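You operate a simulated robot arm through the tools that you are given. There is no shell and no other tool.

Carry out the task below with a simulated robot arm. There is one attempt and no reset: what you move stays moved.

## Task
Put things in order on the steel top over the drawers. At the end: the orange half stands where the green lime half stood; the blue egg cup stands where the yellow garlic shaker stood; the green lime half stands where the blue egg cup stood; the yellow garlic shaker stands on top of the green apple jar; the grey salt shaker stands on top of the cream lunch beaker; whatever was shut is shut again. Leave all else as you found it, and nothing knocked over.
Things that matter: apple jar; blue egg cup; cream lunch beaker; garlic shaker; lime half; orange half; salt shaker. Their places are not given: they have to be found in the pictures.

Only the result counts: the job must be done as asked and must still hold three seconds after the hand-in. Knocking over, shifting, dropping, spilling or breaking anything else fails it.

## Robot
A 5-joint arm with a two-finger parallel gripper, fixed in place. Base frame: the origin is at the foot of the arm, x ahead of it, y to its left, z up; the work surface is at about z = 0. Lengths are in mm, angles in rad, forces in N, time in s.
With the tool pointing down near the work surface it reaches from about 260 to 680 mm from the base axis. Its first joint turns from -1.152 to 1.152 rad. The tool tilts only in the upright plane through the base axis and itself; it spins freely about its own axis. Payload 2.9 kg.
The TCP is the grasp point between the finger pads, 30 mm short of the fingertips. In the tool frame z runs along the fingers and y along their closing line. The gripper opens to 110 mm. The fingers are 20 mm wide and 10 mm thick; the gripper's body (48 by 112 mm) begins 55 mm behind the TCP.
Orientation is that of the tool frame in the base frame, as a unit quaternion [x, y, z, w]. With the fingers straight down and closing along the base's y, the tool's x points along the base's -x, its y along +y and its z along -z.

## Interface
- The arm moves only by the tool send_rows. Its argument "commands" is a list of rows, each an object of numbers (a shift or turn left out is 0, a gripper value left out holds the last): "dx", "dy", "dz": the shift along the base's x, y, z in units of 25 mm (1.0 is 25 mm); "wx", "wy", "wz": the turn, a rotation vector about the base's x, y, z in units of 8 degrees (1.0 is 8 degrees); "hand": the gripper command, from -1 (fully open) to 1 (shut), values between in proportion. In form: [{"dx": .., "dy": .., "dz": .., "wx": .., "wy": .., "wz": .., "hand": ..}, ...]. A call has 1 to 20 rows; each row shifts and turns the commanded pose from where the row before left it. A call with a number of a shift or a turn outside -1 to 1 is refused whole. A row lasts 0.2 s, in which the tool goes at most 50 mm and 0.15 rad; a call with a longer step from one row to the next is refused whole, and so is a gripper value outside its range. Where a pose cannot be reached the arm comes as near as it can. A force on the tool above 40 N (or 10 N above the force at the start of the call, whichever is more), or a blocked arm, ends the call early, and 0.2 s more pass. The fingers move at their own pace (about 108 mm/s each) and stop on an object; they squeeze with about 35 N. The grip force told is the motor's: it shows also when the fingers shut on nothing. Time passes only in rows, and 0.2 s behind the last, so rows that do not move let the fingers close. It gives the time, the measured TCP pose, the force on the tool (base axes), the opening and the grip force at its end, in the units of the frame above (readings bear some noise), with the torque about the TCP (base axes, N m) and any sound that the robot's microphone picked up.
- Cameras (640 x 400 px; columns grow to the right, rows downward): "scene" is fixed at [25.6, -456.3, 583.3]; the picture's right is [0.83, -0.56, 0.00], its down [-0.42, -0.62, -0.66] and it looks along [0.37, 0.55, -0.75] (base axes); focal length 286 px, centre (320, 200). "wrist" rides on the gripper at [72, 17, -103] in the tool frame; the picture's right is [-0.23, 0.97, 0.00], its down [-0.76, -0.18, -0.62] and it looks along [-0.61, -0.14, 0.78] (tool axes); focal length 222 px, centre (320, 200).
- get_image(camera): a new picture of that camera. The clock stands still meanwhile.
- point_at(camera, pixels): for up to 12 pixels [column, row] of the newest picture of that camera ("zoom" is the newest enlarged one), the place [x, y, z] in the base frame of the surface seen there, good to about 2 mm. The clock stands still meanwhile.
- inspect(camera, box): a new picture of the part [left, top, right, bottom] of that camera's present view, enlarged. The clock stands still meanwhile.
- close_job(): hands the job in; it is judged then, once.

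Open the gripper and draw the arm clear of the work before you hand the job in, unless the task says otherwise.

The tools are called after "Call:" as a command line: name --argument value ..., lists and objects as JSON in quotes. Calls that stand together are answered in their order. send_rows: Moves the arm, as the interface text tells. Its arguments: {"type":"object","properties":{"commands":{"type":"array","items":{"type":"object","properties":{"dx":{"type":"number"},"dy":{"type":"number"},"dz":{"type":"number"},"wx":{"type":"number"},"wy":{"type":"number"},"wz":{"type":"number"},"hand":{"type":"number"}}}}},"required":["commands"]} The other tools are called the same way: get_image (camera) takes a picture; point_at (camera, pixels) gives the place of the surface under pixels of a picture; inspect (camera, box) takes an enlarged picture of a part of a camera's view; close_job () hands the job in.

At the start:

```text
clock: 0.0
tool_pos: [434.6, -156.3, 310.5]
orientation: [0.0, 1.0, 0.001, 0.0]
wrist_force: [-0.6, 0.3, 0.3]
ft_torque: [-0.01, -0.02, 0.01]
finger_gap: 110.2
grasp_force: 0.1
```

scene: 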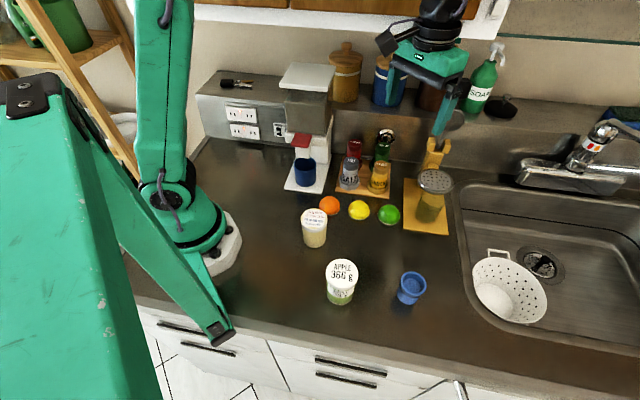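
wrist: 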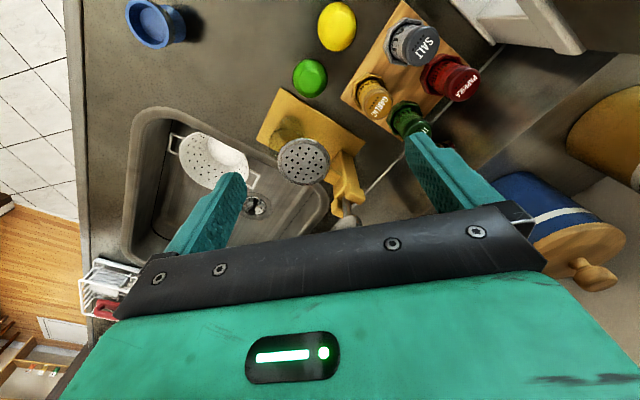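

The scene picture shows the orange half (330,205), lemon (358,210), lime (388,214), lunch beaker (314,228), apple jar (341,281), egg cup (411,288) and shakers (350–385,165). I enlarge those parts to see them better.

Call:
inspect --camera "scene" --box '[270, 120, 470, 245]'

Call:
inspect --camera "wrist" --box '[240, 0, 500, 162]'

```text
3.20 times, centred on (370, 182) of scene
```

zoom: 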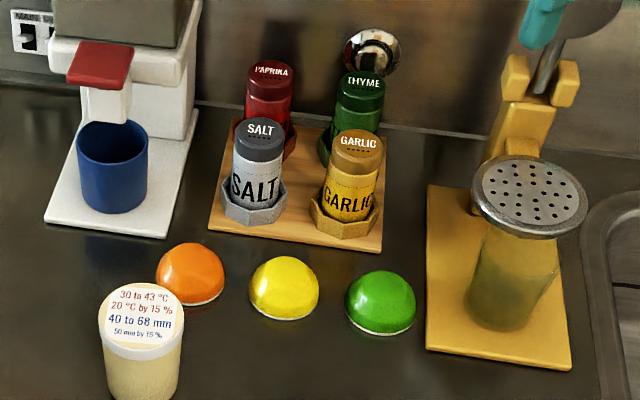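

```text
2.46 times, centred on (370, 81) of wrist
```

zoom: 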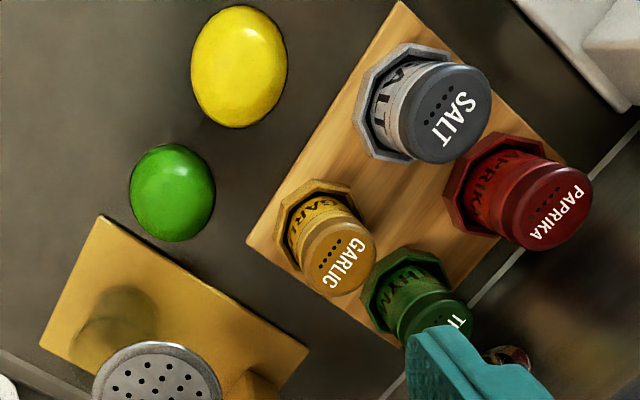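

The lime, lemon and orange are domes standing flat; the salt and garlic shakers sit in octagonal holders on a wooden board. I enlarge the beaker, jar and egg cup.

Call:
inspect --camera "scene" --box '[285, 190, 445, 315]'

Call:
inspect --camera "scene" --box '[295, 200, 335, 250]'

Call:
inspect --camera "scene" --box '[315, 250, 365, 310]'

Call:
inspect --camera "scene" --box '[385, 260, 440, 315]'

Call:
inspect --camera "scene" --box '[330, 130, 400, 200]'

```text
3.20 times, centred on (365, 252) of scene
```

zoom: 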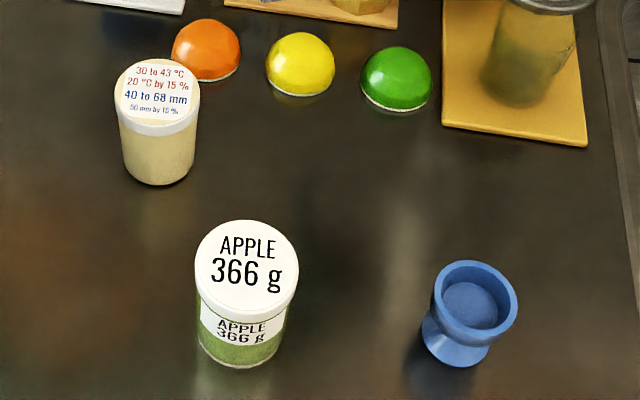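

```text
8.00 times, centred on (315, 225) of scene
```

zoom: 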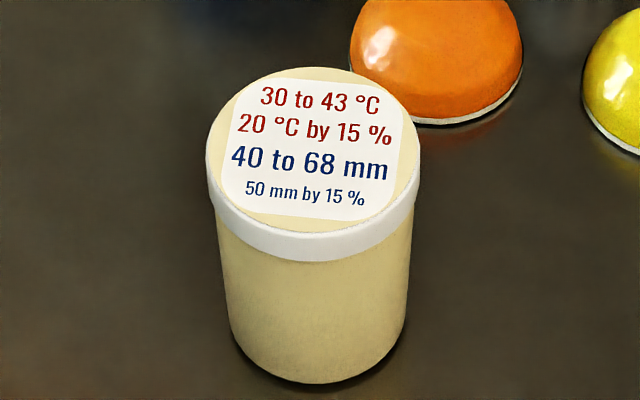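

```text
6.67 times, centred on (340, 280) of scene
```

zoom: 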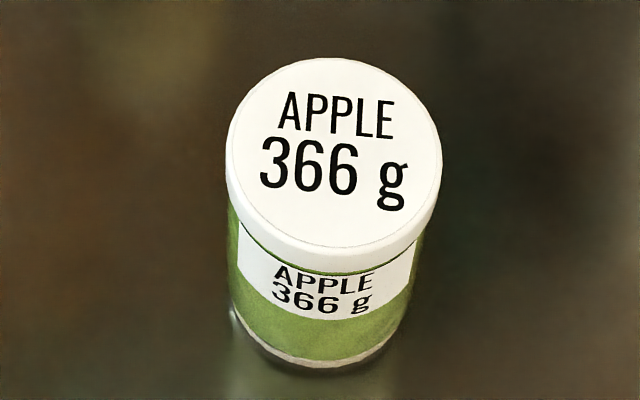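

```text
7.27 times, centred on (412, 288) of scene
```

zoom: 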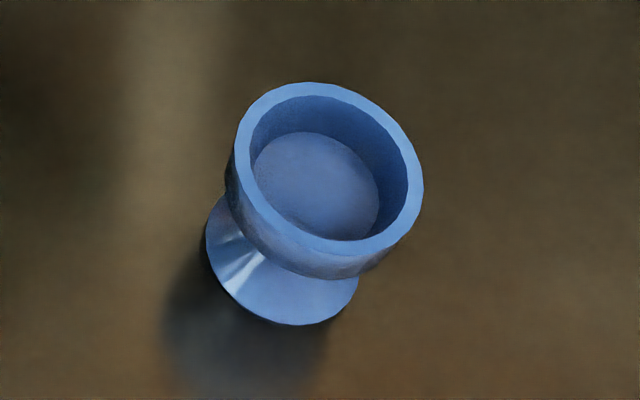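

```text
5.71 times, centred on (365, 165) of scene
```

zoom: 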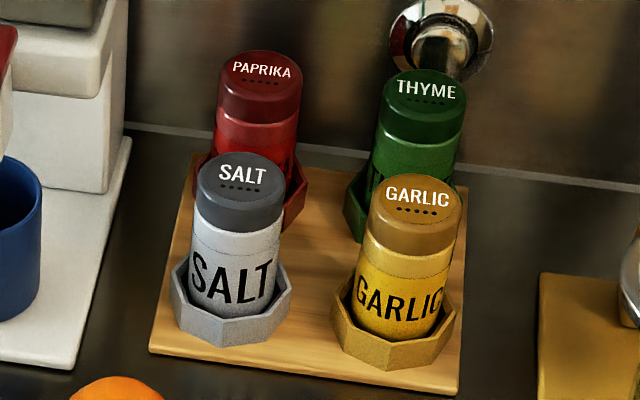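

Now I measure the shakers: in this zoom, salt top (240,182), garlic top (415,207), holder rims and the board.

Call:
point_at --camera "zoom" --pixels '[[240, 160], [240, 182], [240, 208], [200, 182], [282, 182], [415, 180], [415, 207], [415, 228], [372, 205], [460, 207], [258, 90], [424, 100]]'

Call:
point_at --camera "zoom" --pixels '[[237, 345], [180, 320], [285, 315], [390, 368], [340, 335], [452, 320], [300, 350], [460, 388], [150, 345], [460, 200], [195, 155], [235, 330]]'

```text
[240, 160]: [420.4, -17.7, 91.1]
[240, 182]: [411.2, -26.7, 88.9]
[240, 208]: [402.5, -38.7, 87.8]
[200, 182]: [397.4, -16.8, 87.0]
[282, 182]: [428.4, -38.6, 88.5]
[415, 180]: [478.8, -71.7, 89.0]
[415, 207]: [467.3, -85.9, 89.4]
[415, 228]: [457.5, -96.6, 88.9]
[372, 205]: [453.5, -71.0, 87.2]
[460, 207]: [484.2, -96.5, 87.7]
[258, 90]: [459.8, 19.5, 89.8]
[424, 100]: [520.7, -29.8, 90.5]
```

```text
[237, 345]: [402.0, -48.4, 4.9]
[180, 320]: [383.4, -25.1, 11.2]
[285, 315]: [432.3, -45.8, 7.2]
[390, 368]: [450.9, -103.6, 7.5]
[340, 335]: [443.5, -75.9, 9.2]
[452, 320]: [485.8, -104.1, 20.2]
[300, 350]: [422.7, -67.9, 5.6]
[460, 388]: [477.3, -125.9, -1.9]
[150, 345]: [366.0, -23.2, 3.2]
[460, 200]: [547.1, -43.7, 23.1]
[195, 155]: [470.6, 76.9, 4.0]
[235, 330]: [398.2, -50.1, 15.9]
```

Shaker tops are at z≈89: salt near (412,-28), garlic near (468,-85). Now I enlarge the row of fruit halves and the beaker for measuring.

Call:
inspect --camera "scene" --box '[298, 185, 410, 255]'

```text
5.71 times, centred on (354, 220) of scene
```

zoom: 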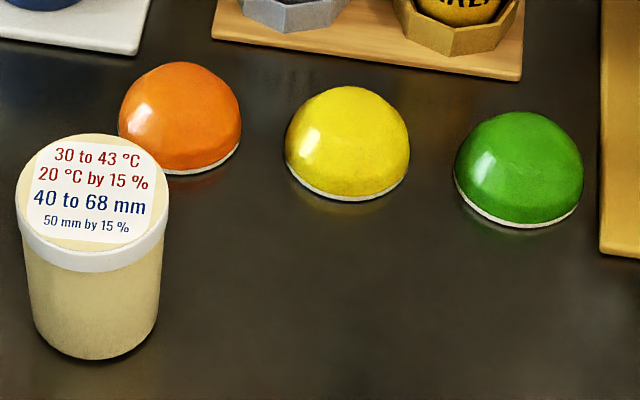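

In this zoom: orange centre ~(180,115), lime ~(520,165), beaker lid ~(92,195). I read the rims and tops.

Call:
point_at --camera "zoom" --pixels '[[180, 110], [180, 68], [122, 130], [239, 145], [190, 173], [520, 165], [518, 115], [457, 185], [580, 200], [515, 227], [347, 140], [345, 200]]'

Call:
point_at --camera "zoom" --pixels '[[92, 137], [92, 195], [92, 245], [20, 190], [165, 195], [92, 265], [95, 358], [30, 300], [155, 310], [600, 230], [520, 79], [212, 35]]'

Call:
inspect --camera "scene" --box '[320, 250, 440, 325]'

```text
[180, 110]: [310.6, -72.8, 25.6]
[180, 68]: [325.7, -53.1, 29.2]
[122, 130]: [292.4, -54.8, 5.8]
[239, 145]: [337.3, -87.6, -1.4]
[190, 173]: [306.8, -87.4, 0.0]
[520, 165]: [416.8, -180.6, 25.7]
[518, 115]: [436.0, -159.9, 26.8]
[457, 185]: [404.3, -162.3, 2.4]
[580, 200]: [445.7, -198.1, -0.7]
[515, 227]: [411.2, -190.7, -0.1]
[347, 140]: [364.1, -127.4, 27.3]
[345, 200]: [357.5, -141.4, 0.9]
```

```text
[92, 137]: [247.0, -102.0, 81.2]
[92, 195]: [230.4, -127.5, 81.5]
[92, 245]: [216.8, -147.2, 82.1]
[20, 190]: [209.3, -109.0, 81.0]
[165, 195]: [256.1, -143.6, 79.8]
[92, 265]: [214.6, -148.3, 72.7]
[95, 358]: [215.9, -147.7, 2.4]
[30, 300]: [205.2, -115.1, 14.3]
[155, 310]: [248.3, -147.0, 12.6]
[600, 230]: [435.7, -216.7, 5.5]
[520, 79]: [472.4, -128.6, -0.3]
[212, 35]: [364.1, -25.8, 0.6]
```

```text
5.33 times, centred on (380, 288) of scene
```

zoom: 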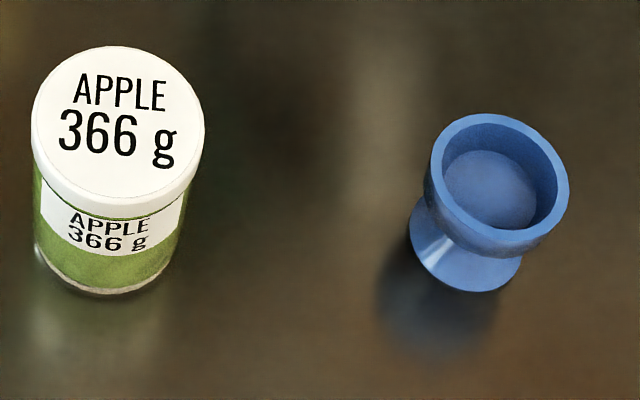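

Jar lid centre ~(118,120), egg cup rim ~(498,185) and foot ~(465,255) in this zoom. I measure them.

Call:
point_at --camera "zoom" --pixels '[[118, 120], [118, 48], [118, 195], [33, 120], [203, 122], [110, 292], [45, 265], [175, 240], [118, 210]]'

Call:
point_at --camera "zoom" --pixels '[[495, 118], [436, 165], [562, 195], [505, 245], [490, 190], [412, 235], [465, 288], [518, 265], [445, 250], [440, 200], [520, 250]]'

```text
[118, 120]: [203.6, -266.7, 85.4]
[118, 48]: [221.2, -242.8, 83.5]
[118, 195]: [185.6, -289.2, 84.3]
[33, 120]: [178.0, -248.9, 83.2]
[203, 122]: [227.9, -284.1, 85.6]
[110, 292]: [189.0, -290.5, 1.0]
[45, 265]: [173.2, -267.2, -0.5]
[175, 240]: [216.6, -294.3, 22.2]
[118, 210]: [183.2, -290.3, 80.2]
```

```text
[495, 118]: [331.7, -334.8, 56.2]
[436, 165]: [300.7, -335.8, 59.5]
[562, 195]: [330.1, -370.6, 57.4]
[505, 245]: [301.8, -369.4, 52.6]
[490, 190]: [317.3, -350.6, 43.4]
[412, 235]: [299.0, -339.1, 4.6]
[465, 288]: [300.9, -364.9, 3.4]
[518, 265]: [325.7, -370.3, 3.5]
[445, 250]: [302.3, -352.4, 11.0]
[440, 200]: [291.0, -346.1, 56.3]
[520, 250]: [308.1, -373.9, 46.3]
```

Jar lid centre is about (203,-266,85), beaker lid (232,-126,81), egg cup (316,-352, rim z≈57). I zoom tightly on the lime and orange to fix their centres.

Call:
inspect --camera "scene" --box '[372, 199, 404, 231]'

```text
12.50 times, centred on (388, 215) of scene
```

zoom: 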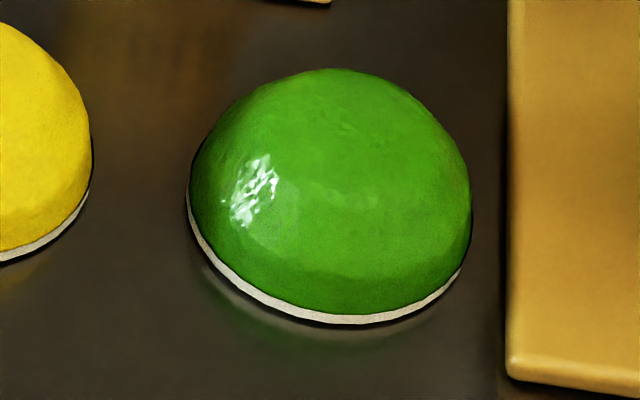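

The lime's white rim runs from (190,205) through (330,318) to (465,270). I read points on that rim and on the dome's top.

Call:
point_at --camera "zoom" --pixels '[[192, 212], [215, 255], [260, 293], [330, 318], [400, 307], [445, 282], [462, 268], [330, 170], [330, 130], [335, 72], [467, 210], [200, 150]]'

Call:
inspect --camera "scene" --box '[314, 189, 346, 221]'

```text
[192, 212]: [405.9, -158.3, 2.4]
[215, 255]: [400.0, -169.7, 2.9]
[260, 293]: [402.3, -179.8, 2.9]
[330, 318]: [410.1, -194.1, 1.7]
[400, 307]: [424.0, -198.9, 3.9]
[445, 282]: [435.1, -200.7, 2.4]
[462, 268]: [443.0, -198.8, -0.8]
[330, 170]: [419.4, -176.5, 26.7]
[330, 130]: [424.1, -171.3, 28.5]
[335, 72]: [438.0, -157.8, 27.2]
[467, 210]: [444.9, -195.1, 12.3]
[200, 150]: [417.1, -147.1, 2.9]
```

```text
12.50 times, centred on (330, 205) of scene
```

zoom: 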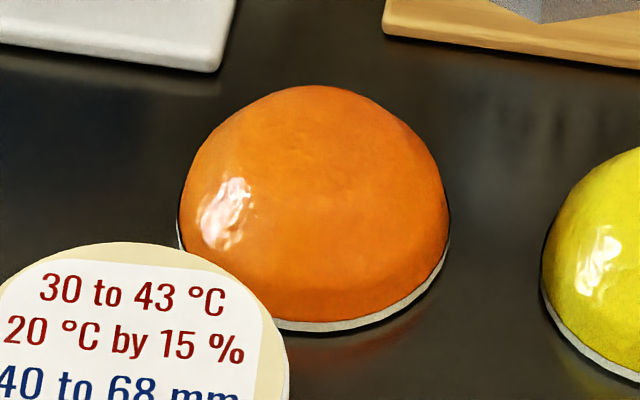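

The lime fits a circle centred near (425.5,-174.7), radius ≈25.5. Now the same for the orange rim (178,235)–(340,325)–(448,245).

Call:
point_at --camera "zoom" --pixels '[[290, 325], [340, 323], [385, 308], [420, 284], [440, 255], [447, 240], [179, 240], [310, 170], [310, 140], [310, 90], [190, 160], [445, 180]]'

Call:
inspect --camera "scene" --box '[392, 264, 432, 310]'

```text
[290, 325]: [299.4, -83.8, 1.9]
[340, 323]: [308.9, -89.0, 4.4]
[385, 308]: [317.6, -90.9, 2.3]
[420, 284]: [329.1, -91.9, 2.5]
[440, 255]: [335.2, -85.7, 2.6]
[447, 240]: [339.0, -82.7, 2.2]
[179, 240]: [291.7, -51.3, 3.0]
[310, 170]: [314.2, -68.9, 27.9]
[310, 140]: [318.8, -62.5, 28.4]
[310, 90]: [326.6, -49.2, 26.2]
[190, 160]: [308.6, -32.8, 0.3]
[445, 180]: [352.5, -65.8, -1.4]
```

```text
8.70 times, centred on (412, 287) of scene
```

zoom: 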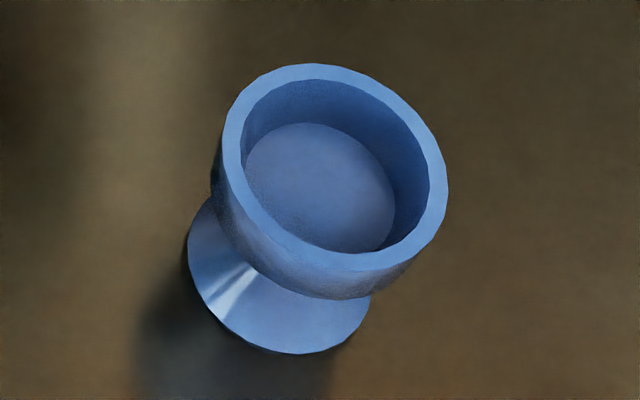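

The orange fits a circle centred near (316,-66), radius ≈26. Now the egg cup's rim and foot points.

Call:
point_at --camera "zoom" --pixels '[[310, 70], [230, 130], [250, 215], [330, 260], [400, 245], [440, 185], [400, 100], [190, 240], [220, 315], [290, 350], [350, 325], [235, 290]]'

```text
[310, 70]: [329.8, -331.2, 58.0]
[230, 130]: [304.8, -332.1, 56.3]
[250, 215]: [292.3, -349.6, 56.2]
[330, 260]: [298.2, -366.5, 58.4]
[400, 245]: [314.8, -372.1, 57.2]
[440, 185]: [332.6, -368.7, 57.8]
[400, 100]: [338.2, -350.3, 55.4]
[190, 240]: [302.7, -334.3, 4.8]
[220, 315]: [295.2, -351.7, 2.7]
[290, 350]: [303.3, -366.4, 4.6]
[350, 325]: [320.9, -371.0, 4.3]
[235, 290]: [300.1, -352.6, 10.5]
```

I check the heights of nearby obstacles: the perforated disc at (435,182), the yellow stand (437,150), the coffee machine head (305,140), and the ledge items.

Call:
get_image --camera "scene"

Call:
point_at --camera "scene" --pixels '[[435, 182], [418, 180], [452, 184], [437, 155], [430, 143], [302, 140], [318, 150], [305, 75], [325, 100], [306, 165], [325, 185], [385, 140]]'

```text
taken
```

scene: 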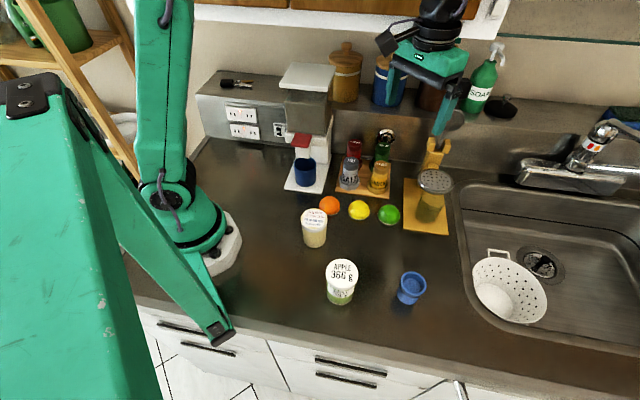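

```text
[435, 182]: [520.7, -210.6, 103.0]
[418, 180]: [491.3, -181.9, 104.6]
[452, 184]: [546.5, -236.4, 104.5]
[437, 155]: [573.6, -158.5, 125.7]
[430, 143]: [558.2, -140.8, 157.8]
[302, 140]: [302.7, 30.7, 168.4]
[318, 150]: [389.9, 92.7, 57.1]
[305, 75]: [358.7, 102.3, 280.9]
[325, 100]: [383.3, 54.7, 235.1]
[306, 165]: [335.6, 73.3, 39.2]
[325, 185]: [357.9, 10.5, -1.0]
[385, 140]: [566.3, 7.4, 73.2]
```

The coffee machine reaches z≈280 near (383,55) and could interfere near the salt. I read more of its outline with a zoom.

Call:
inspect --camera "scene" --box '[265, 50, 365, 200]'

```text
2.67 times, centred on (315, 125) of scene
```

zoom: 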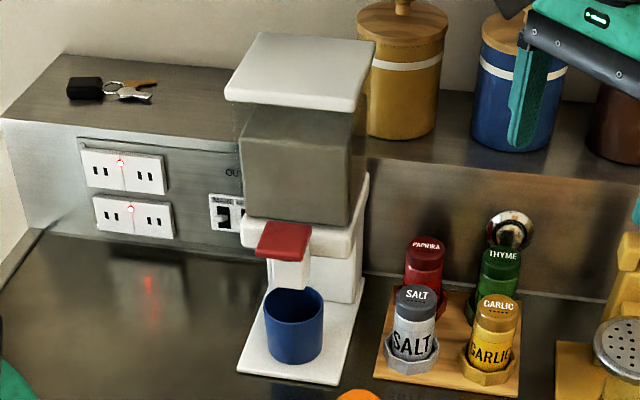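

Call:
point_at --camera "zoom" --pixels '[[230, 95], [350, 105], [370, 45], [262, 40], [345, 220], [245, 205], [362, 190], [285, 235], [340, 250], [290, 280], [335, 375], [362, 280]]'

```text
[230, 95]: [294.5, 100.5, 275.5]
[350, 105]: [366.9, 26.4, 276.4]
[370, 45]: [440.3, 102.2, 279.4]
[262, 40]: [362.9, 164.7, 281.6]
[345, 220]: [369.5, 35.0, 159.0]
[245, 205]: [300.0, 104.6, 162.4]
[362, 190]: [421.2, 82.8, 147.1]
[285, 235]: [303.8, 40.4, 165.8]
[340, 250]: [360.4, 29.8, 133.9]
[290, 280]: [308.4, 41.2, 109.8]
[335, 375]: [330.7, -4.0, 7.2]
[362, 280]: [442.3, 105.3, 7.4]
```

Machine's nearest corner is about (367,26) up to z≈280, so I'll use the gripper closing along x with the wrist camera toward -y near the shakers. I now turn the tool +90° and move above the garlic at the present height, fingers part-closed to about 66 mm.

Call:
send_rows --commands '[{"dx": 0.113, "dy": 0.241, "wz": 0.9375, "hand": -0.2}, {"dx": 0.113, "dy": 0.241, "wz": 0.9375}, {"dx": 0.113, "dy": 0.241, "wz": 0.9375}, {"dx": 0.113, "dy": 0.241, "wz": 0.9375}, {"dx": 0.113, "dy": 0.241, "wz": 0.9375}, {"dx": 0.113, "dy": 0.241, "wz": 0.9375}, {"dx": 0.113, "dy": 0.241, "wz": 0.9375}, {"dx": 0.113, "dy": 0.241, "wz": 0.9375}, {"dx": 0.113, "dy": 0.241, "wz": 0.9375}, {"dx": 0.113, "dy": 0.241, "wz": 0.9375}, {"dx": 0.113, "dy": 0.241, "wz": 0.9375}, {"dx": 0.113, "dy": 0.241, "wz": 0.9375}]'

```text
clock: 1.7
tool_pos: [454.5, -116.8, 309.9]
orientation: [-0.454, 0.891, 0.0, 0.0]
wrist_force: [-1.3, -2.5, -0.2]
ft_torque: [0.28, -0.24, 0.01]
finger_gap: 66.0
grasp_force: 0.1
stopped in row 8: the force on the tool passed its limit at 50 N (the readings are from after the stop); the commanded pose is now the measured one
```

The call stopped with 50 N at (454,-117,310), so something was touched or jerked. I look at both cameras before moving on.

Call:
get_image --camera "scene"

Call:
get_image --camera "wrist"

Call:
inspect --camera "scene" --box '[340, 0, 540, 125]'

```text
taken
```

scene: 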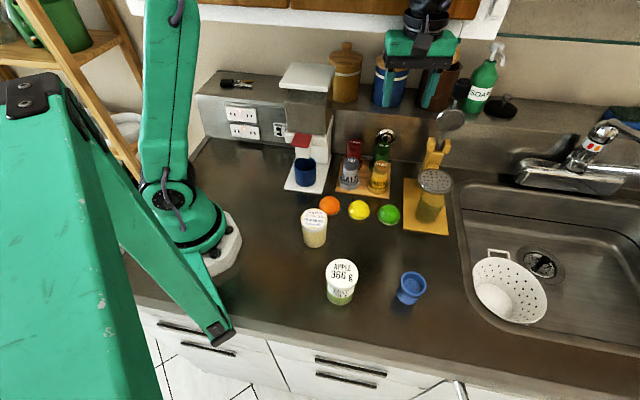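

```text
taken
```

wrist: 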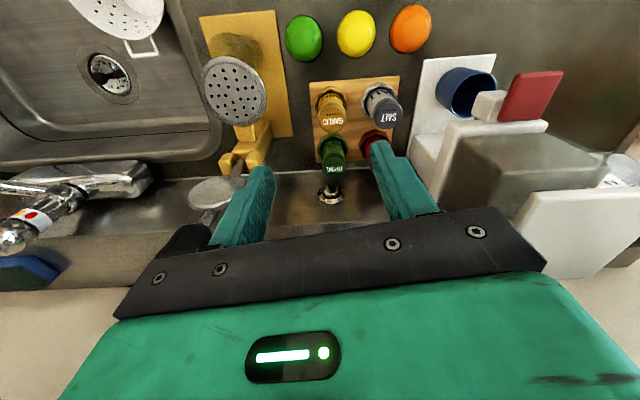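

```text
3.20 times, centred on (440, 62) of scene
```

zoom: 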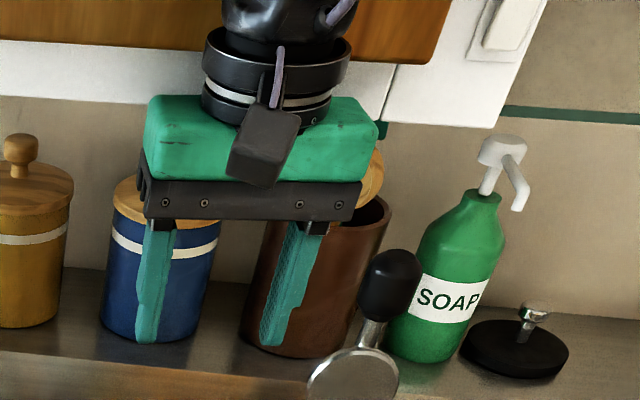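

The gripper seems near the lever knob (zoom 390,285), the brown canister (330,270) or the cabinet edge (390,90). I read the positions of those.

Call:
point_at --camera "zoom" --pixels '[[390, 285], [375, 335], [355, 380], [375, 200], [370, 178], [360, 240], [390, 90], [385, 122], [440, 80], [300, 320], [340, 110], [265, 140]]'

Call:
inspect --camera "scene" --box '[405, 50, 485, 200]'

```text
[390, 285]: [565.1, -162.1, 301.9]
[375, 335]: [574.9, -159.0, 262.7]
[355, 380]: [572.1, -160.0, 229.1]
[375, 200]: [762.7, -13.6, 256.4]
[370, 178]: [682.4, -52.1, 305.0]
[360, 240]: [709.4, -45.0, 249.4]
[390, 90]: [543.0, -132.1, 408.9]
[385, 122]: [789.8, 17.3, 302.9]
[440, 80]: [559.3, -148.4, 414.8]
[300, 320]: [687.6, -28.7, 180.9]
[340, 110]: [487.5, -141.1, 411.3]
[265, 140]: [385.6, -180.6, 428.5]
```

```text
2.67 times, centred on (445, 125) of scene
```

zoom: 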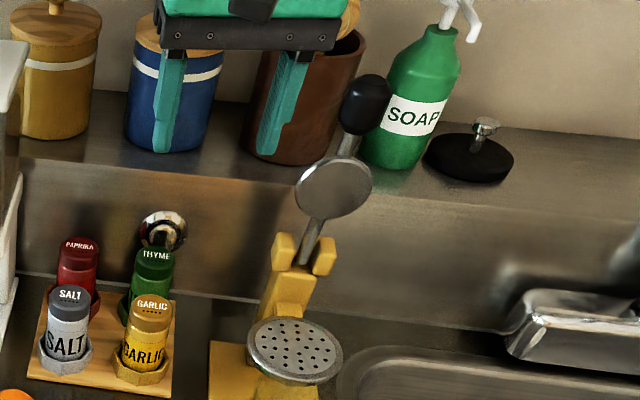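

The white cabinet's underside appears at z≈410 near (543,-132), so the wrist housing likely touched it. I map its lower front edge in a new zoom.

Call:
inspect --camera "scene" --box '[180, 0, 520, 90]'

```text
1.88 times, centred on (350, 45) of scene
```

zoom: 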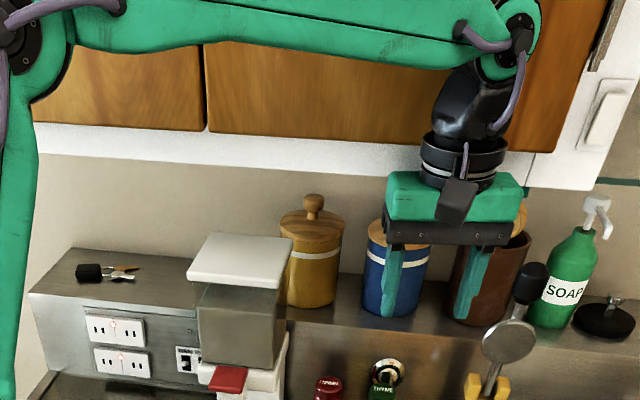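

This view shows the forearm across in front of the cabinet and the wrist by its lower edge. I read the cabinet's lower edge and face at several pixels.

Call:
point_at --camera "zoom" --pixels '[[40, 145], [150, 155], [250, 165], [350, 172], [150, 125], [530, 185], [570, 188], [590, 190], [380, 130], [550, 140], [610, 110], [630, 90]]'

Call:
point_at --camera "zoom" --pixels '[[505, 30], [470, 25], [440, 100], [500, 100], [505, 150], [425, 150], [300, 40], [20, 30], [525, 180], [390, 175], [480, 60], [515, 60]]'

```text
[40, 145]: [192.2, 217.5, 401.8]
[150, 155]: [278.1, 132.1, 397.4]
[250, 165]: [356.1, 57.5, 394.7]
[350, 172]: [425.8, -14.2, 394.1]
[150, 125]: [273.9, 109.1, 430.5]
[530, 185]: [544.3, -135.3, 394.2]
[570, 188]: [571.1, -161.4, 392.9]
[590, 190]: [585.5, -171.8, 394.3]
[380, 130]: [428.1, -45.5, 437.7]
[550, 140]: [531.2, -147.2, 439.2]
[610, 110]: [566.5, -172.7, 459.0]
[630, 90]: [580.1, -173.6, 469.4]
```

```text
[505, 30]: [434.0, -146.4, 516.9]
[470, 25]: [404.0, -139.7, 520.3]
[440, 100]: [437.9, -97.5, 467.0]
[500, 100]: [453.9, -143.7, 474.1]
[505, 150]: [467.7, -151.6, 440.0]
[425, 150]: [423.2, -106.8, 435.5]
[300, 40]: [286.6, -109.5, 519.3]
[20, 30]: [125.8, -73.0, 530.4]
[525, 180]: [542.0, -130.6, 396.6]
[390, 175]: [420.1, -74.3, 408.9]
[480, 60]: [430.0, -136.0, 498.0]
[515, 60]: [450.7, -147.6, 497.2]
```

The cabinet's lower front lies on about x+y≈383–411 for z>394, and the wrist joint sits ~205 mm above the TCP, so the wrist bumped it. I back off to the start spot, finish the +90° spin there, and come down to z≈135 before going under the cabinet.

Call:
send_rows --commands '[{"dx": -0.4, "dy": -0.8}, {"dx": -0.4, "dy": -0.8}, {"wz": 0.9}, {"wz": 0.9}, {"wz": 0.9}, {"wz": 0.9}, {"wz": 0.9}, {"dz": -1}, {"dz": -1}, {"dz": -1}, {"dz": -1}, {"dz": -1}, {"dz": -1}, {"dz": -1}]'

```text
clock: 4.7
tool_pos: [435.1, -156.3, 133.1]
orientation: [0.708, -0.706, 0.0, 0.0]
wrist_force: [0.5, 0.1, 0.9]
ft_torque: [0.04, 0.0, -0.03]
finger_gap: 66.1
grasp_force: 0.1
```

The arm is at (435,-156,133) with the spin at +90°. I take both pictures to check clearance and measure the shakers closer up.

Call:
get_image --camera "scene"

Call:
get_image --camera "wrist"

Call:
inspect --camera "scene" --box '[260, 0, 520, 160]'

```text
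taken
```

scene: 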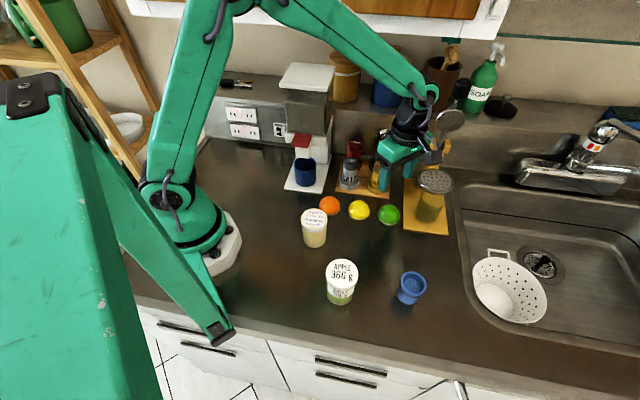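

```text
taken
```

wrist: 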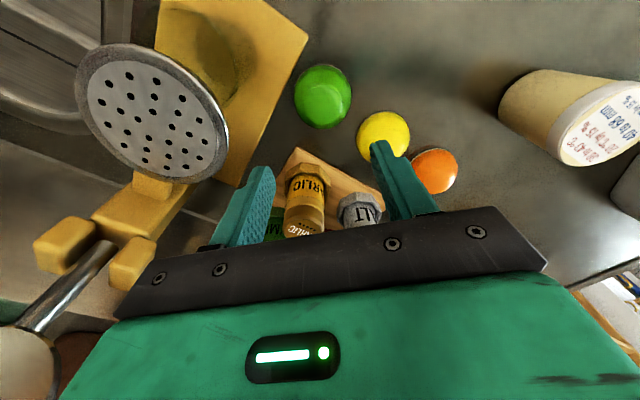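

```text
2.46 times, centred on (390, 80) of scene
```

zoom: 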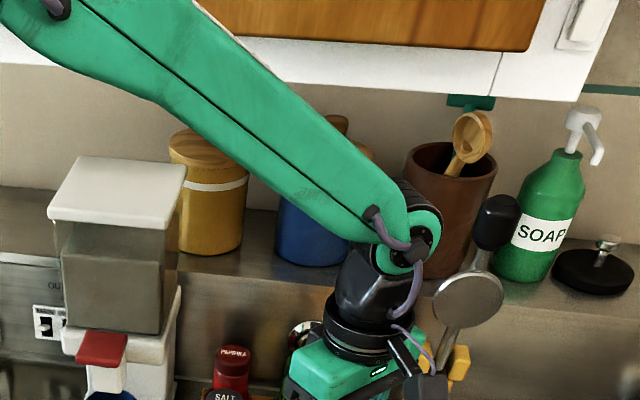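

The forearm slopes down to the wrist well in front of the cabinet. I read heights of the wrist joint and forearm to confirm clearance beneath z≈394.

Call:
point_at --camera "zoom" --pixels '[[410, 195], [425, 215], [380, 180], [420, 240], [330, 130], [250, 70], [310, 170], [100, 60], [495, 215], [470, 300], [200, 20], [430, 390]]'

```text
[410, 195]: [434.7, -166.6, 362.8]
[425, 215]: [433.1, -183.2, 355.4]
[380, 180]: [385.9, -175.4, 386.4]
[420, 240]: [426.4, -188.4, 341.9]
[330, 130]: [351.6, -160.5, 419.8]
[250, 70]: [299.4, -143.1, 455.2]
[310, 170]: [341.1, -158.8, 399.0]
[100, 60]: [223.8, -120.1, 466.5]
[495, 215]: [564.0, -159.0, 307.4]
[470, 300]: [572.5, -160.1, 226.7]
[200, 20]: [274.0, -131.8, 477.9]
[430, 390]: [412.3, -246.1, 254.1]
```

The wrist joint sits ~208 mm above the TCP with the forearm above it, so I will come in low under the cabinet, straddling the garlic. I rotate back 45° (closing along the board's front edge, camera toward the base) and move to (405,-148,133) to look.

Call:
send_rows --commands '[{"wz": -0.9375, "dx": -0.2, "dy": 0.055}, {"wz": -0.9375, "dx": -0.2, "dy": 0.055}, {"wz": -0.9375, "dx": -0.2, "dy": 0.055}, {"wz": -0.9375, "dx": -0.2, "dy": 0.055}, {"wz": -0.9375, "dx": -0.2, "dy": 0.055}, {"wz": -0.9375, "dx": -0.2, "dy": 0.055}]'

Call:
get_image --camera "wrist"

```text
clock: 6.1
tool_pos: [403.4, -148.1, 134.0]
orientation: [-0.383, 0.924, -0.001, 0.001]
wrist_force: [0.1, 0.4, -0.7]
ft_torque: [-0.01, 0.02, -0.02]
finger_gap: 65.8
grasp_force: 0.0
```

```text
taken
```

wrist: 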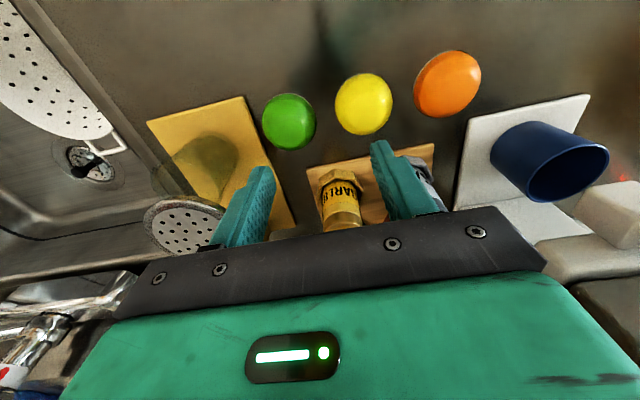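

The garlic (340,205) is seen between the fingers. I zoom in to check the garlic holder and shaker from this angle.

Call:
inspect --camera "wrist" --box '[290, 150, 390, 235]'

```text
4.71 times, centred on (340, 192) of wrist
```

zoom: 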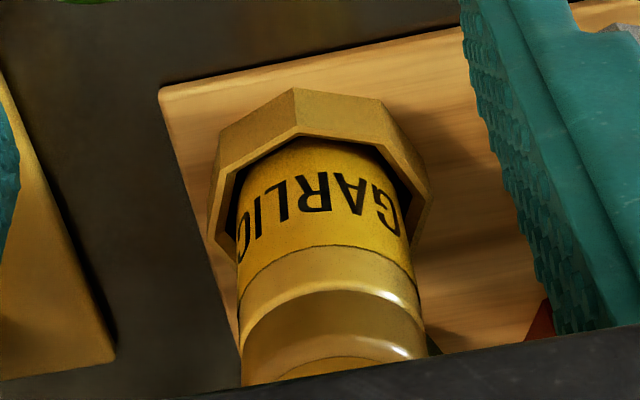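

The holder's octagon rim runs around (300,90)–(430,180); I read rim and body points for the size.

Call:
point_at --camera "zoom" --pixels '[[296, 92], [296, 128], [380, 105], [430, 185], [213, 165], [218, 235], [420, 240], [320, 150], [240, 215], [400, 215], [165, 95], [100, 350]]'

```text
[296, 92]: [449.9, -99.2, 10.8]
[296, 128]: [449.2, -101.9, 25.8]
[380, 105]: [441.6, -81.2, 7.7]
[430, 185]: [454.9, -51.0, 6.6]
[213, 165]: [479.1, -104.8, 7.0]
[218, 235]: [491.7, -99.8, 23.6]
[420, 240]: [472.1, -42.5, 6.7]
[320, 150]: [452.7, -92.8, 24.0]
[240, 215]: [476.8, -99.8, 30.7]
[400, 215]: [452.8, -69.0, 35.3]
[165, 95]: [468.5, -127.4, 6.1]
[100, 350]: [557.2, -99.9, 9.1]
```

The holder rim is at z≈25, shaker body ~39 mm wide. I come down to z≈75 and slide in straight toward the garlic at (468.5,-84), fingertips at z≈45.

Call:
send_rows --commands '[{"dz": -0.787}, {"dz": -0.787}, {"dz": -0.787}, {"dx": 0.434, "dy": 0.427}, {"dx": 0.434, "dy": 0.427}, {"dx": 0.434, "dy": 0.427}, {"dx": 0.434, "dy": 0.427}, {"dx": 0.434, "dy": 0.427}, {"dx": 0.434, "dy": 0.427}]'

Call:
get_image --camera "wrist"

Call:
inspect --camera "scene" --box '[300, 80, 460, 210]'

```text
clock: 8.1
tool_pos: [468.7, -83.5, 75.0]
orientation: [-0.383, 0.924, 0.0, -0.001]
wrist_force: [-1.6, 0.1, -0.2]
ft_torque: [0.03, 0.02, 0.02]
finger_gap: 65.8
grasp_force: 0.0
```

```text
taken
```

wrist: 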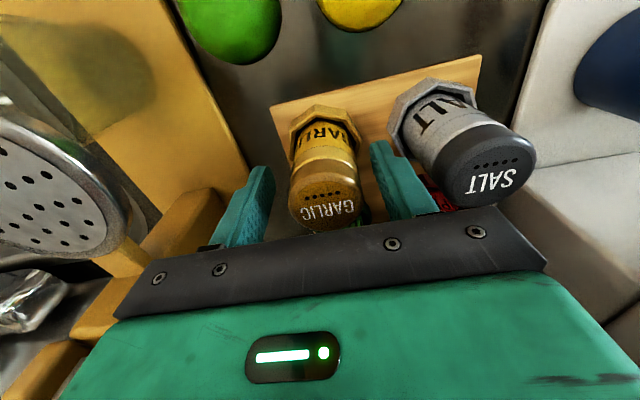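

```text
3.08 times, centred on (380, 145) of scene
```

zoom: 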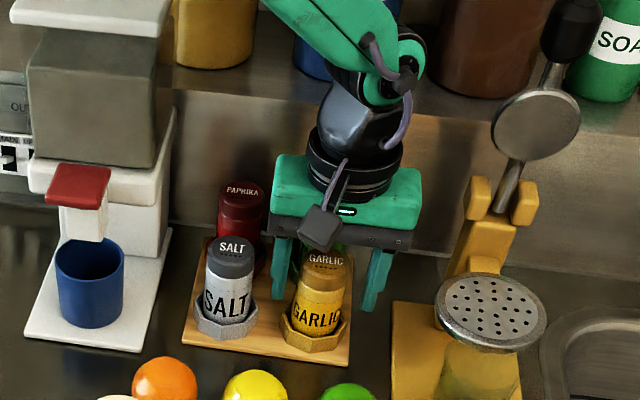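

The garlic stands between the fingers. I read the cap's edges from this near view to check its centre against the TCP (468.7,-83.5).

Call:
inspect --camera "wrist" --box '[270, 90, 380, 240]'

```text
2.67 times, centred on (325, 165) of wrist
```

zoom: 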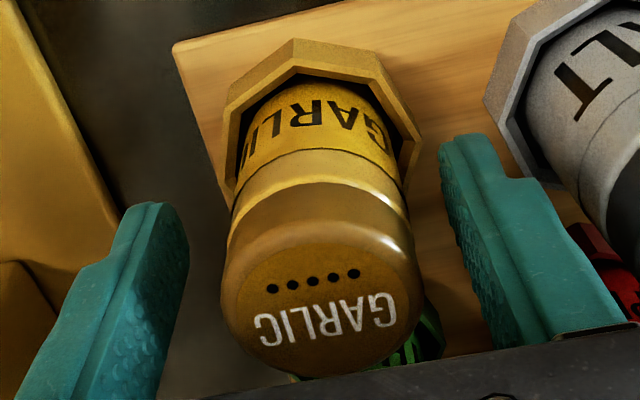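

I read the cap rim points in this zoom: left (226,300), right (420,290), near (318,375), far (318,245).

Call:
point_at --camera "zoom" --pixels '[[232, 300], [414, 290], [318, 368], [318, 255], [325, 310], [300, 372], [375, 250], [260, 265], [170, 220], [450, 150], [240, 210], [405, 200]]'

```text
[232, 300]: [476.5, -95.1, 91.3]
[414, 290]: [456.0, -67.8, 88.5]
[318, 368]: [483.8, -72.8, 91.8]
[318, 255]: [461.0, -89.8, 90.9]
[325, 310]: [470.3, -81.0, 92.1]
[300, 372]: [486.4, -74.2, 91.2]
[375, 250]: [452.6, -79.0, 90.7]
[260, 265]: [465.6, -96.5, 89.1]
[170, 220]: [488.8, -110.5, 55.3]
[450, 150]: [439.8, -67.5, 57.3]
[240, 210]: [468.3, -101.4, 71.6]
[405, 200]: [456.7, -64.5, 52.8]
```

The cap centre reads about (469,-82), matching the TCP within 2 mm. I lower 4 mm and close the fingers.

Call:
send_rows --commands '[{"dz": -0.16}, {"hand": 1}, {"hand": 1}, {"hand": 1}]'

```text
clock: 9.1
tool_pos: [468.8, -84.0, 71.7]
orientation: [-0.384, 0.923, 0.0, 0.001]
wrist_force: [-3.7, 7.4, 1.6]
ft_torque: [0.39, 0.09, 0.04]
finger_gap: 40.8
grasp_force: 34.9
```

The fingers hold the garlic at 40.8 mm with 35 N. I lift slowly straight up by 45 mm.

Call:
send_rows --commands '[{"dz": 0.3}, {"dz": 0.3}, {"dz": 0.4}, {"dz": 0.4}, {"dz": 0.4}]'

Call:
inspect --camera "scene" --box '[300, 80, 460, 210]'

```text
clock: 10.3
tool_pos: [467.9, -83.7, 115.8]
orientation: [-0.384, 0.923, -0.001, 0.0]
wrist_force: [-0.4, 0.1, -1.2]
ft_torque: [0.01, -0.01, -0.02]
finger_gap: 40.7
grasp_force: 34.8
```

```text
3.08 times, centred on (380, 145) of scene
```

zoom: 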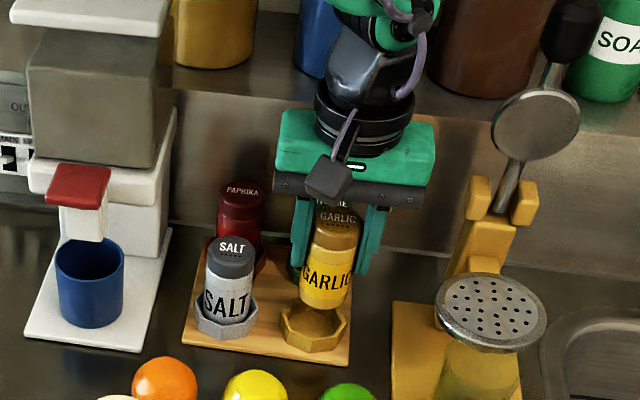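

The garlic is free of its holder. I zoom on the empty holder at scene (370,187) to measure its seat.

Call:
inspect --camera "scene" --box '[364, 170, 400, 200]'

```text
13.33 times, centred on (382, 185) of scene
```

zoom: 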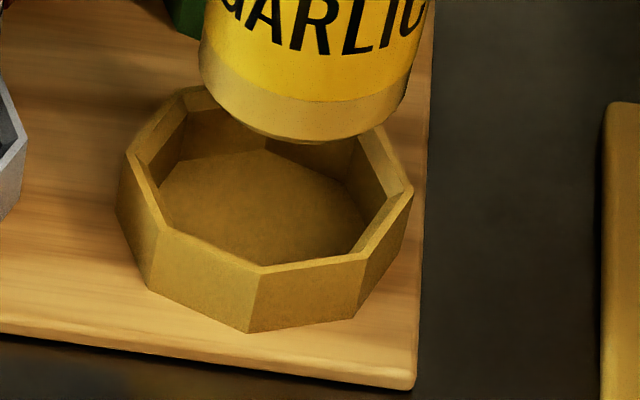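

The seat is a tidy octagon; I read floor and rim points to get its centre, floor height and inner size.

Call:
point_at --camera "zoom" --pixels '[[265, 205], [200, 200], [330, 210], [260, 165], [131, 155], [157, 213], [263, 270], [360, 258], [409, 193], [385, 135], [245, 330], [415, 350]]'

```text
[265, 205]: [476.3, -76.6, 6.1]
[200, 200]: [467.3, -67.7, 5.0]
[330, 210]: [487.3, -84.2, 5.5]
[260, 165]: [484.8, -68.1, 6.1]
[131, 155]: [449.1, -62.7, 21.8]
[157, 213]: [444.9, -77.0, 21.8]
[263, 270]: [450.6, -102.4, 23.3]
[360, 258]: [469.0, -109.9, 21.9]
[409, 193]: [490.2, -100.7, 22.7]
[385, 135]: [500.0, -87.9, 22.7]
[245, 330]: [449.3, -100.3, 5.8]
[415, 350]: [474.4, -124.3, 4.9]
```

The holder centre fits (470.5,-83), floor z≈6, inner width ≈48 mm, so the egg cup's 42 mm foot will fit. I back out along (-x,-y) at this height to (405,-148), then rise; meanwhile I also check the big teal object at lower left of the scene.

Call:
send_rows --commands '[{"dx": -0.42, "dy": -0.427}, {"dx": -0.42, "dy": -0.427}, {"dx": -0.42, "dy": -0.427}, {"dx": -0.42, "dy": -0.427}, {"dx": -0.42, "dy": -0.427}, {"dx": -0.42, "dy": -0.427}, {"dz": 0.8}, {"dz": 0.8}, {"dz": 0.8}, {"dz": 0.8}]'

Call:
get_image --camera "scene"

Call:
point_at --camera "scene" --pixels '[[222, 336], [190, 300], [150, 250], [100, 200], [60, 150], [30, 250], [100, 350], [150, 390], [30, 90], [210, 345]]'

```text
clock: 12.5
tool_pos: [404.8, -148.7, 195.6]
orientation: [-0.383, 0.924, 0.0, 0.0]
wrist_force: [0.3, 0.1, -0.9]
ft_torque: [0.0, 0.0, 0.0]
finger_gap: 40.7
grasp_force: 34.8
```

```text
taken
```

scene: 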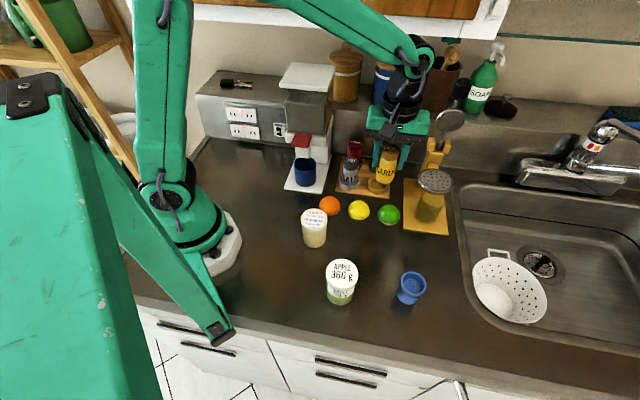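

```text
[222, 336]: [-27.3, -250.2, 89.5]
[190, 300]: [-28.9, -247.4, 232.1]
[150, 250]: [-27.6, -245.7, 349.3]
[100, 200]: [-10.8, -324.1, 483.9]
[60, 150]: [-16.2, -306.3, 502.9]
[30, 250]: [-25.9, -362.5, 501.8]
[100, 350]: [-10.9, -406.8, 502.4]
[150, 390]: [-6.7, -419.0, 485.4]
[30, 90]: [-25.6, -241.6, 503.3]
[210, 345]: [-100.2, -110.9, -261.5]
```

The teal frame at x<0, y≈-245 is 200 mm from the jar and not in the way. I carry the garlic at z≈196 over to the jar at (203.3,-266.5).

Call:
send_rows --commands '[{"dx": -0.672, "dy": -0.3925}, {"dx": -0.672, "dy": -0.3925}, {"dx": -0.672, "dy": -0.3925}, {"dx": -0.672, "dy": -0.3925}, {"dx": -0.672, "dy": -0.3925}, {"dx": -0.672, "dy": -0.3925}, {"dx": -0.672, "dy": -0.3925}, {"dx": -0.672, "dy": -0.3925}, {"dx": -0.672, "dy": -0.3925}, {"dx": -0.672, "dy": -0.3925}, {"dx": -0.672, "dy": -0.3925}, {"dx": -0.672, "dy": -0.3925}, {}]'

Call:
get_image --camera "scene"

Call:
get_image --camera "wrist"

```text
clock: 15.3
tool_pos: [203.0, -265.8, 196.7]
orientation: [-0.384, 0.923, 0.0, 0.0]
wrist_force: [-0.2, -0.5, -1.0]
ft_torque: [0.0, -0.02, -0.02]
finger_gap: 40.8
grasp_force: 34.6
```

```text
taken
```

scene: 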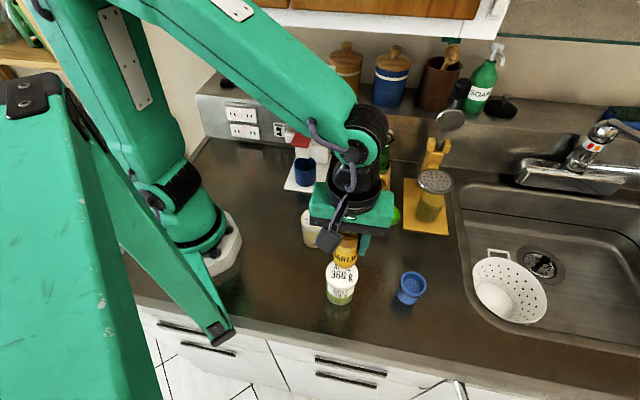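

```text
taken
```

wrist: 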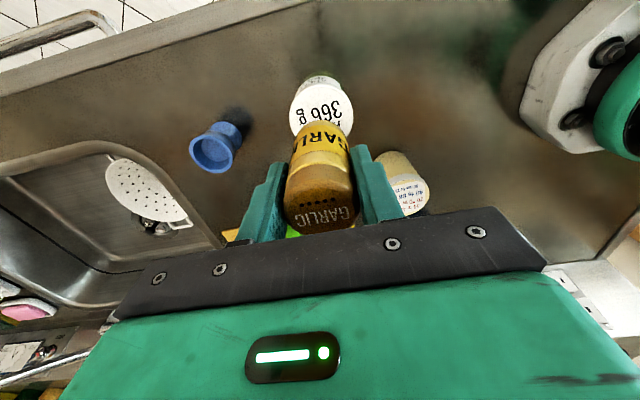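

The garlic hangs straight above the jar lid. I lower to about 5 mm above the lid (TCP z≈156) and look closely.

Call:
send_rows --commands '[{"dz": -0.54, "dy": -0.02}, {"dz": -0.54}, {"dz": -0.54}, {}]'

Call:
inspect --camera "scene" --box '[300, 225, 380, 315]'

Call:
inspect --camera "wrist" --box '[260, 50, 400, 240]'

```text
clock: 16.3
tool_pos: [202.9, -264.2, 154.8]
orientation: [-0.383, 0.924, 0.0, 0.0]
wrist_force: [0.7, -0.4, -1.1]
ft_torque: [0.0, 0.0, 0.01]
finger_gap: 40.7
grasp_force: 34.9
```

```text
4.44 times, centred on (340, 270) of scene
```

zoom: 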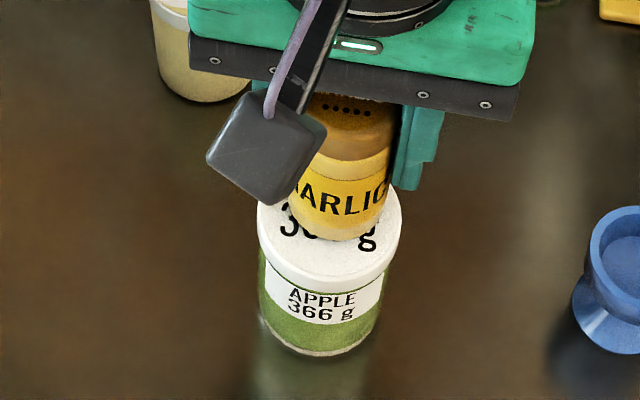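

```text
2.11 times, centred on (330, 145) of wrist
```

zoom: 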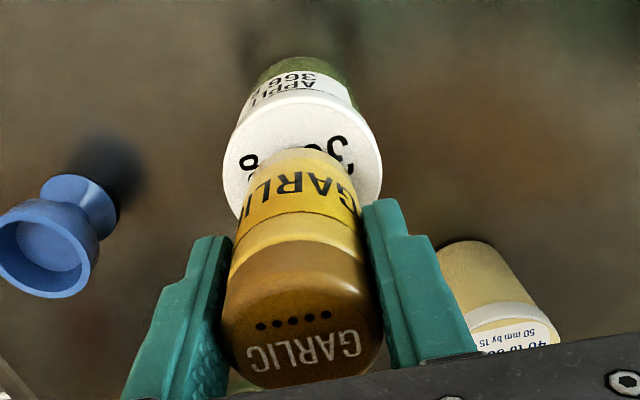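

Bottom of the shaker is ~4 mm above the lid but may be a little off to the right. I read the lid's edges and the shaker's lower edges in the scene zoom.

Call:
inspect --camera "scene" --box '[320, 245, 370, 305]'

```text
6.67 times, centred on (345, 275) of scene
```

zoom: 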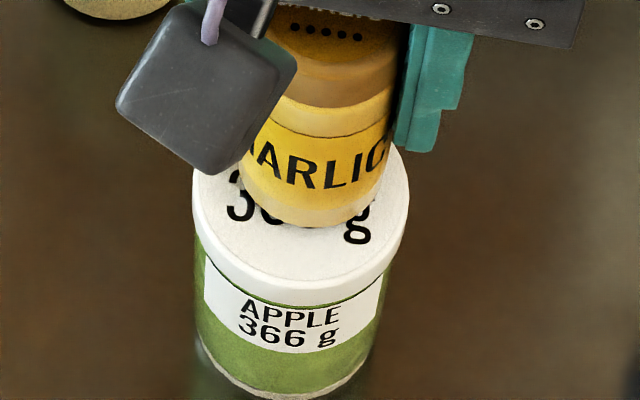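

Call:
point_at --camera "zoom" --pixels '[[196, 200], [406, 200], [300, 278], [220, 255], [380, 250], [200, 180], [400, 165], [310, 222], [245, 190], [380, 190], [265, 215], [355, 215]]'

```text
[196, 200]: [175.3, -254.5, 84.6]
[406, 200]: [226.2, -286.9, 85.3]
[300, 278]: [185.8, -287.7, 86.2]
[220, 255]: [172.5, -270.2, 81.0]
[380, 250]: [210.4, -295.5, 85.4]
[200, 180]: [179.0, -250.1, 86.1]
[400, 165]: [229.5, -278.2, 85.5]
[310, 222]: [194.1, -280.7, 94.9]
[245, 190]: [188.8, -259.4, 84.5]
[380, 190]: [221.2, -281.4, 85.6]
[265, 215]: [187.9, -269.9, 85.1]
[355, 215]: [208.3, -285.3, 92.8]
```

The lid centre fits (202.3,-267.5), and the shaker axis is about (203.3,-264.8), so I shift ~3 mm in -y and lower in small steps to feel for contact.

Call:
send_rows --commands '[{"dx": -0.03, "dy": -0.11}, {"dz": -0.05}, {"dz": -0.05}, {}]'

```text
clock: 17.3
tool_pos: [203.1, -268.2, 153.8]
orientation: [-0.384, 0.924, 0.0, 0.0]
wrist_force: [0.3, 0.5, -1.1]
ft_torque: [0.0, -0.02, -0.02]
finger_gap: 40.5
grasp_force: 35.1
```

No contact yet at z≈153; I keep lowering in 1.25 mm steps.

Call:
send_rows --commands '[{"dz": -0.05}, {"dz": -0.05}, {}]'

```text
clock: 18.1
tool_pos: [203.9, -269.8, 151.6]
orientation: [-0.383, 0.924, 0.001, 0.0]
wrist_force: [-0.9, 0.7, 1.0]
ft_torque: [0.01, -0.01, -0.04]
finger_gap: 40.8
grasp_force: 35.0
```

Force z rose from -1.1 to +1.0 N, maybe first touch. I check the gap in the picture.

Call:
inspect --camera "scene" --box '[320, 245, 370, 305]'

Call:
inspect --camera "wrist" --box '[260, 50, 400, 180]'

```text
6.67 times, centred on (345, 275) of scene
```

zoom: 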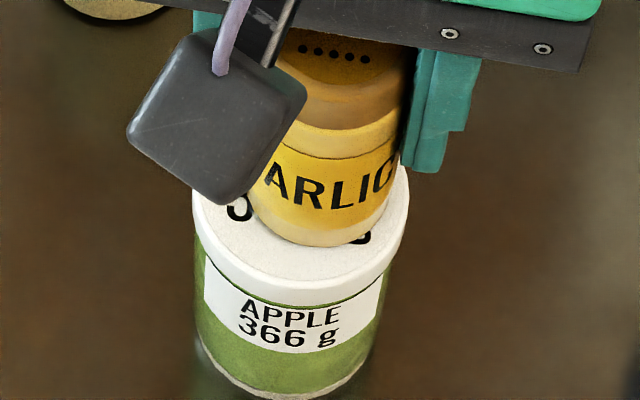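

```text
3.08 times, centred on (330, 115) of wrist
```

zoom: 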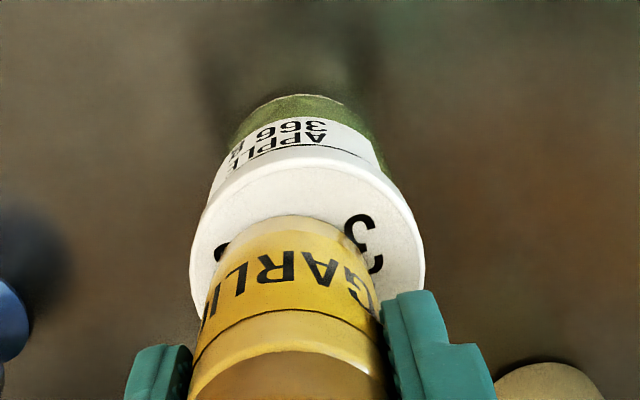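

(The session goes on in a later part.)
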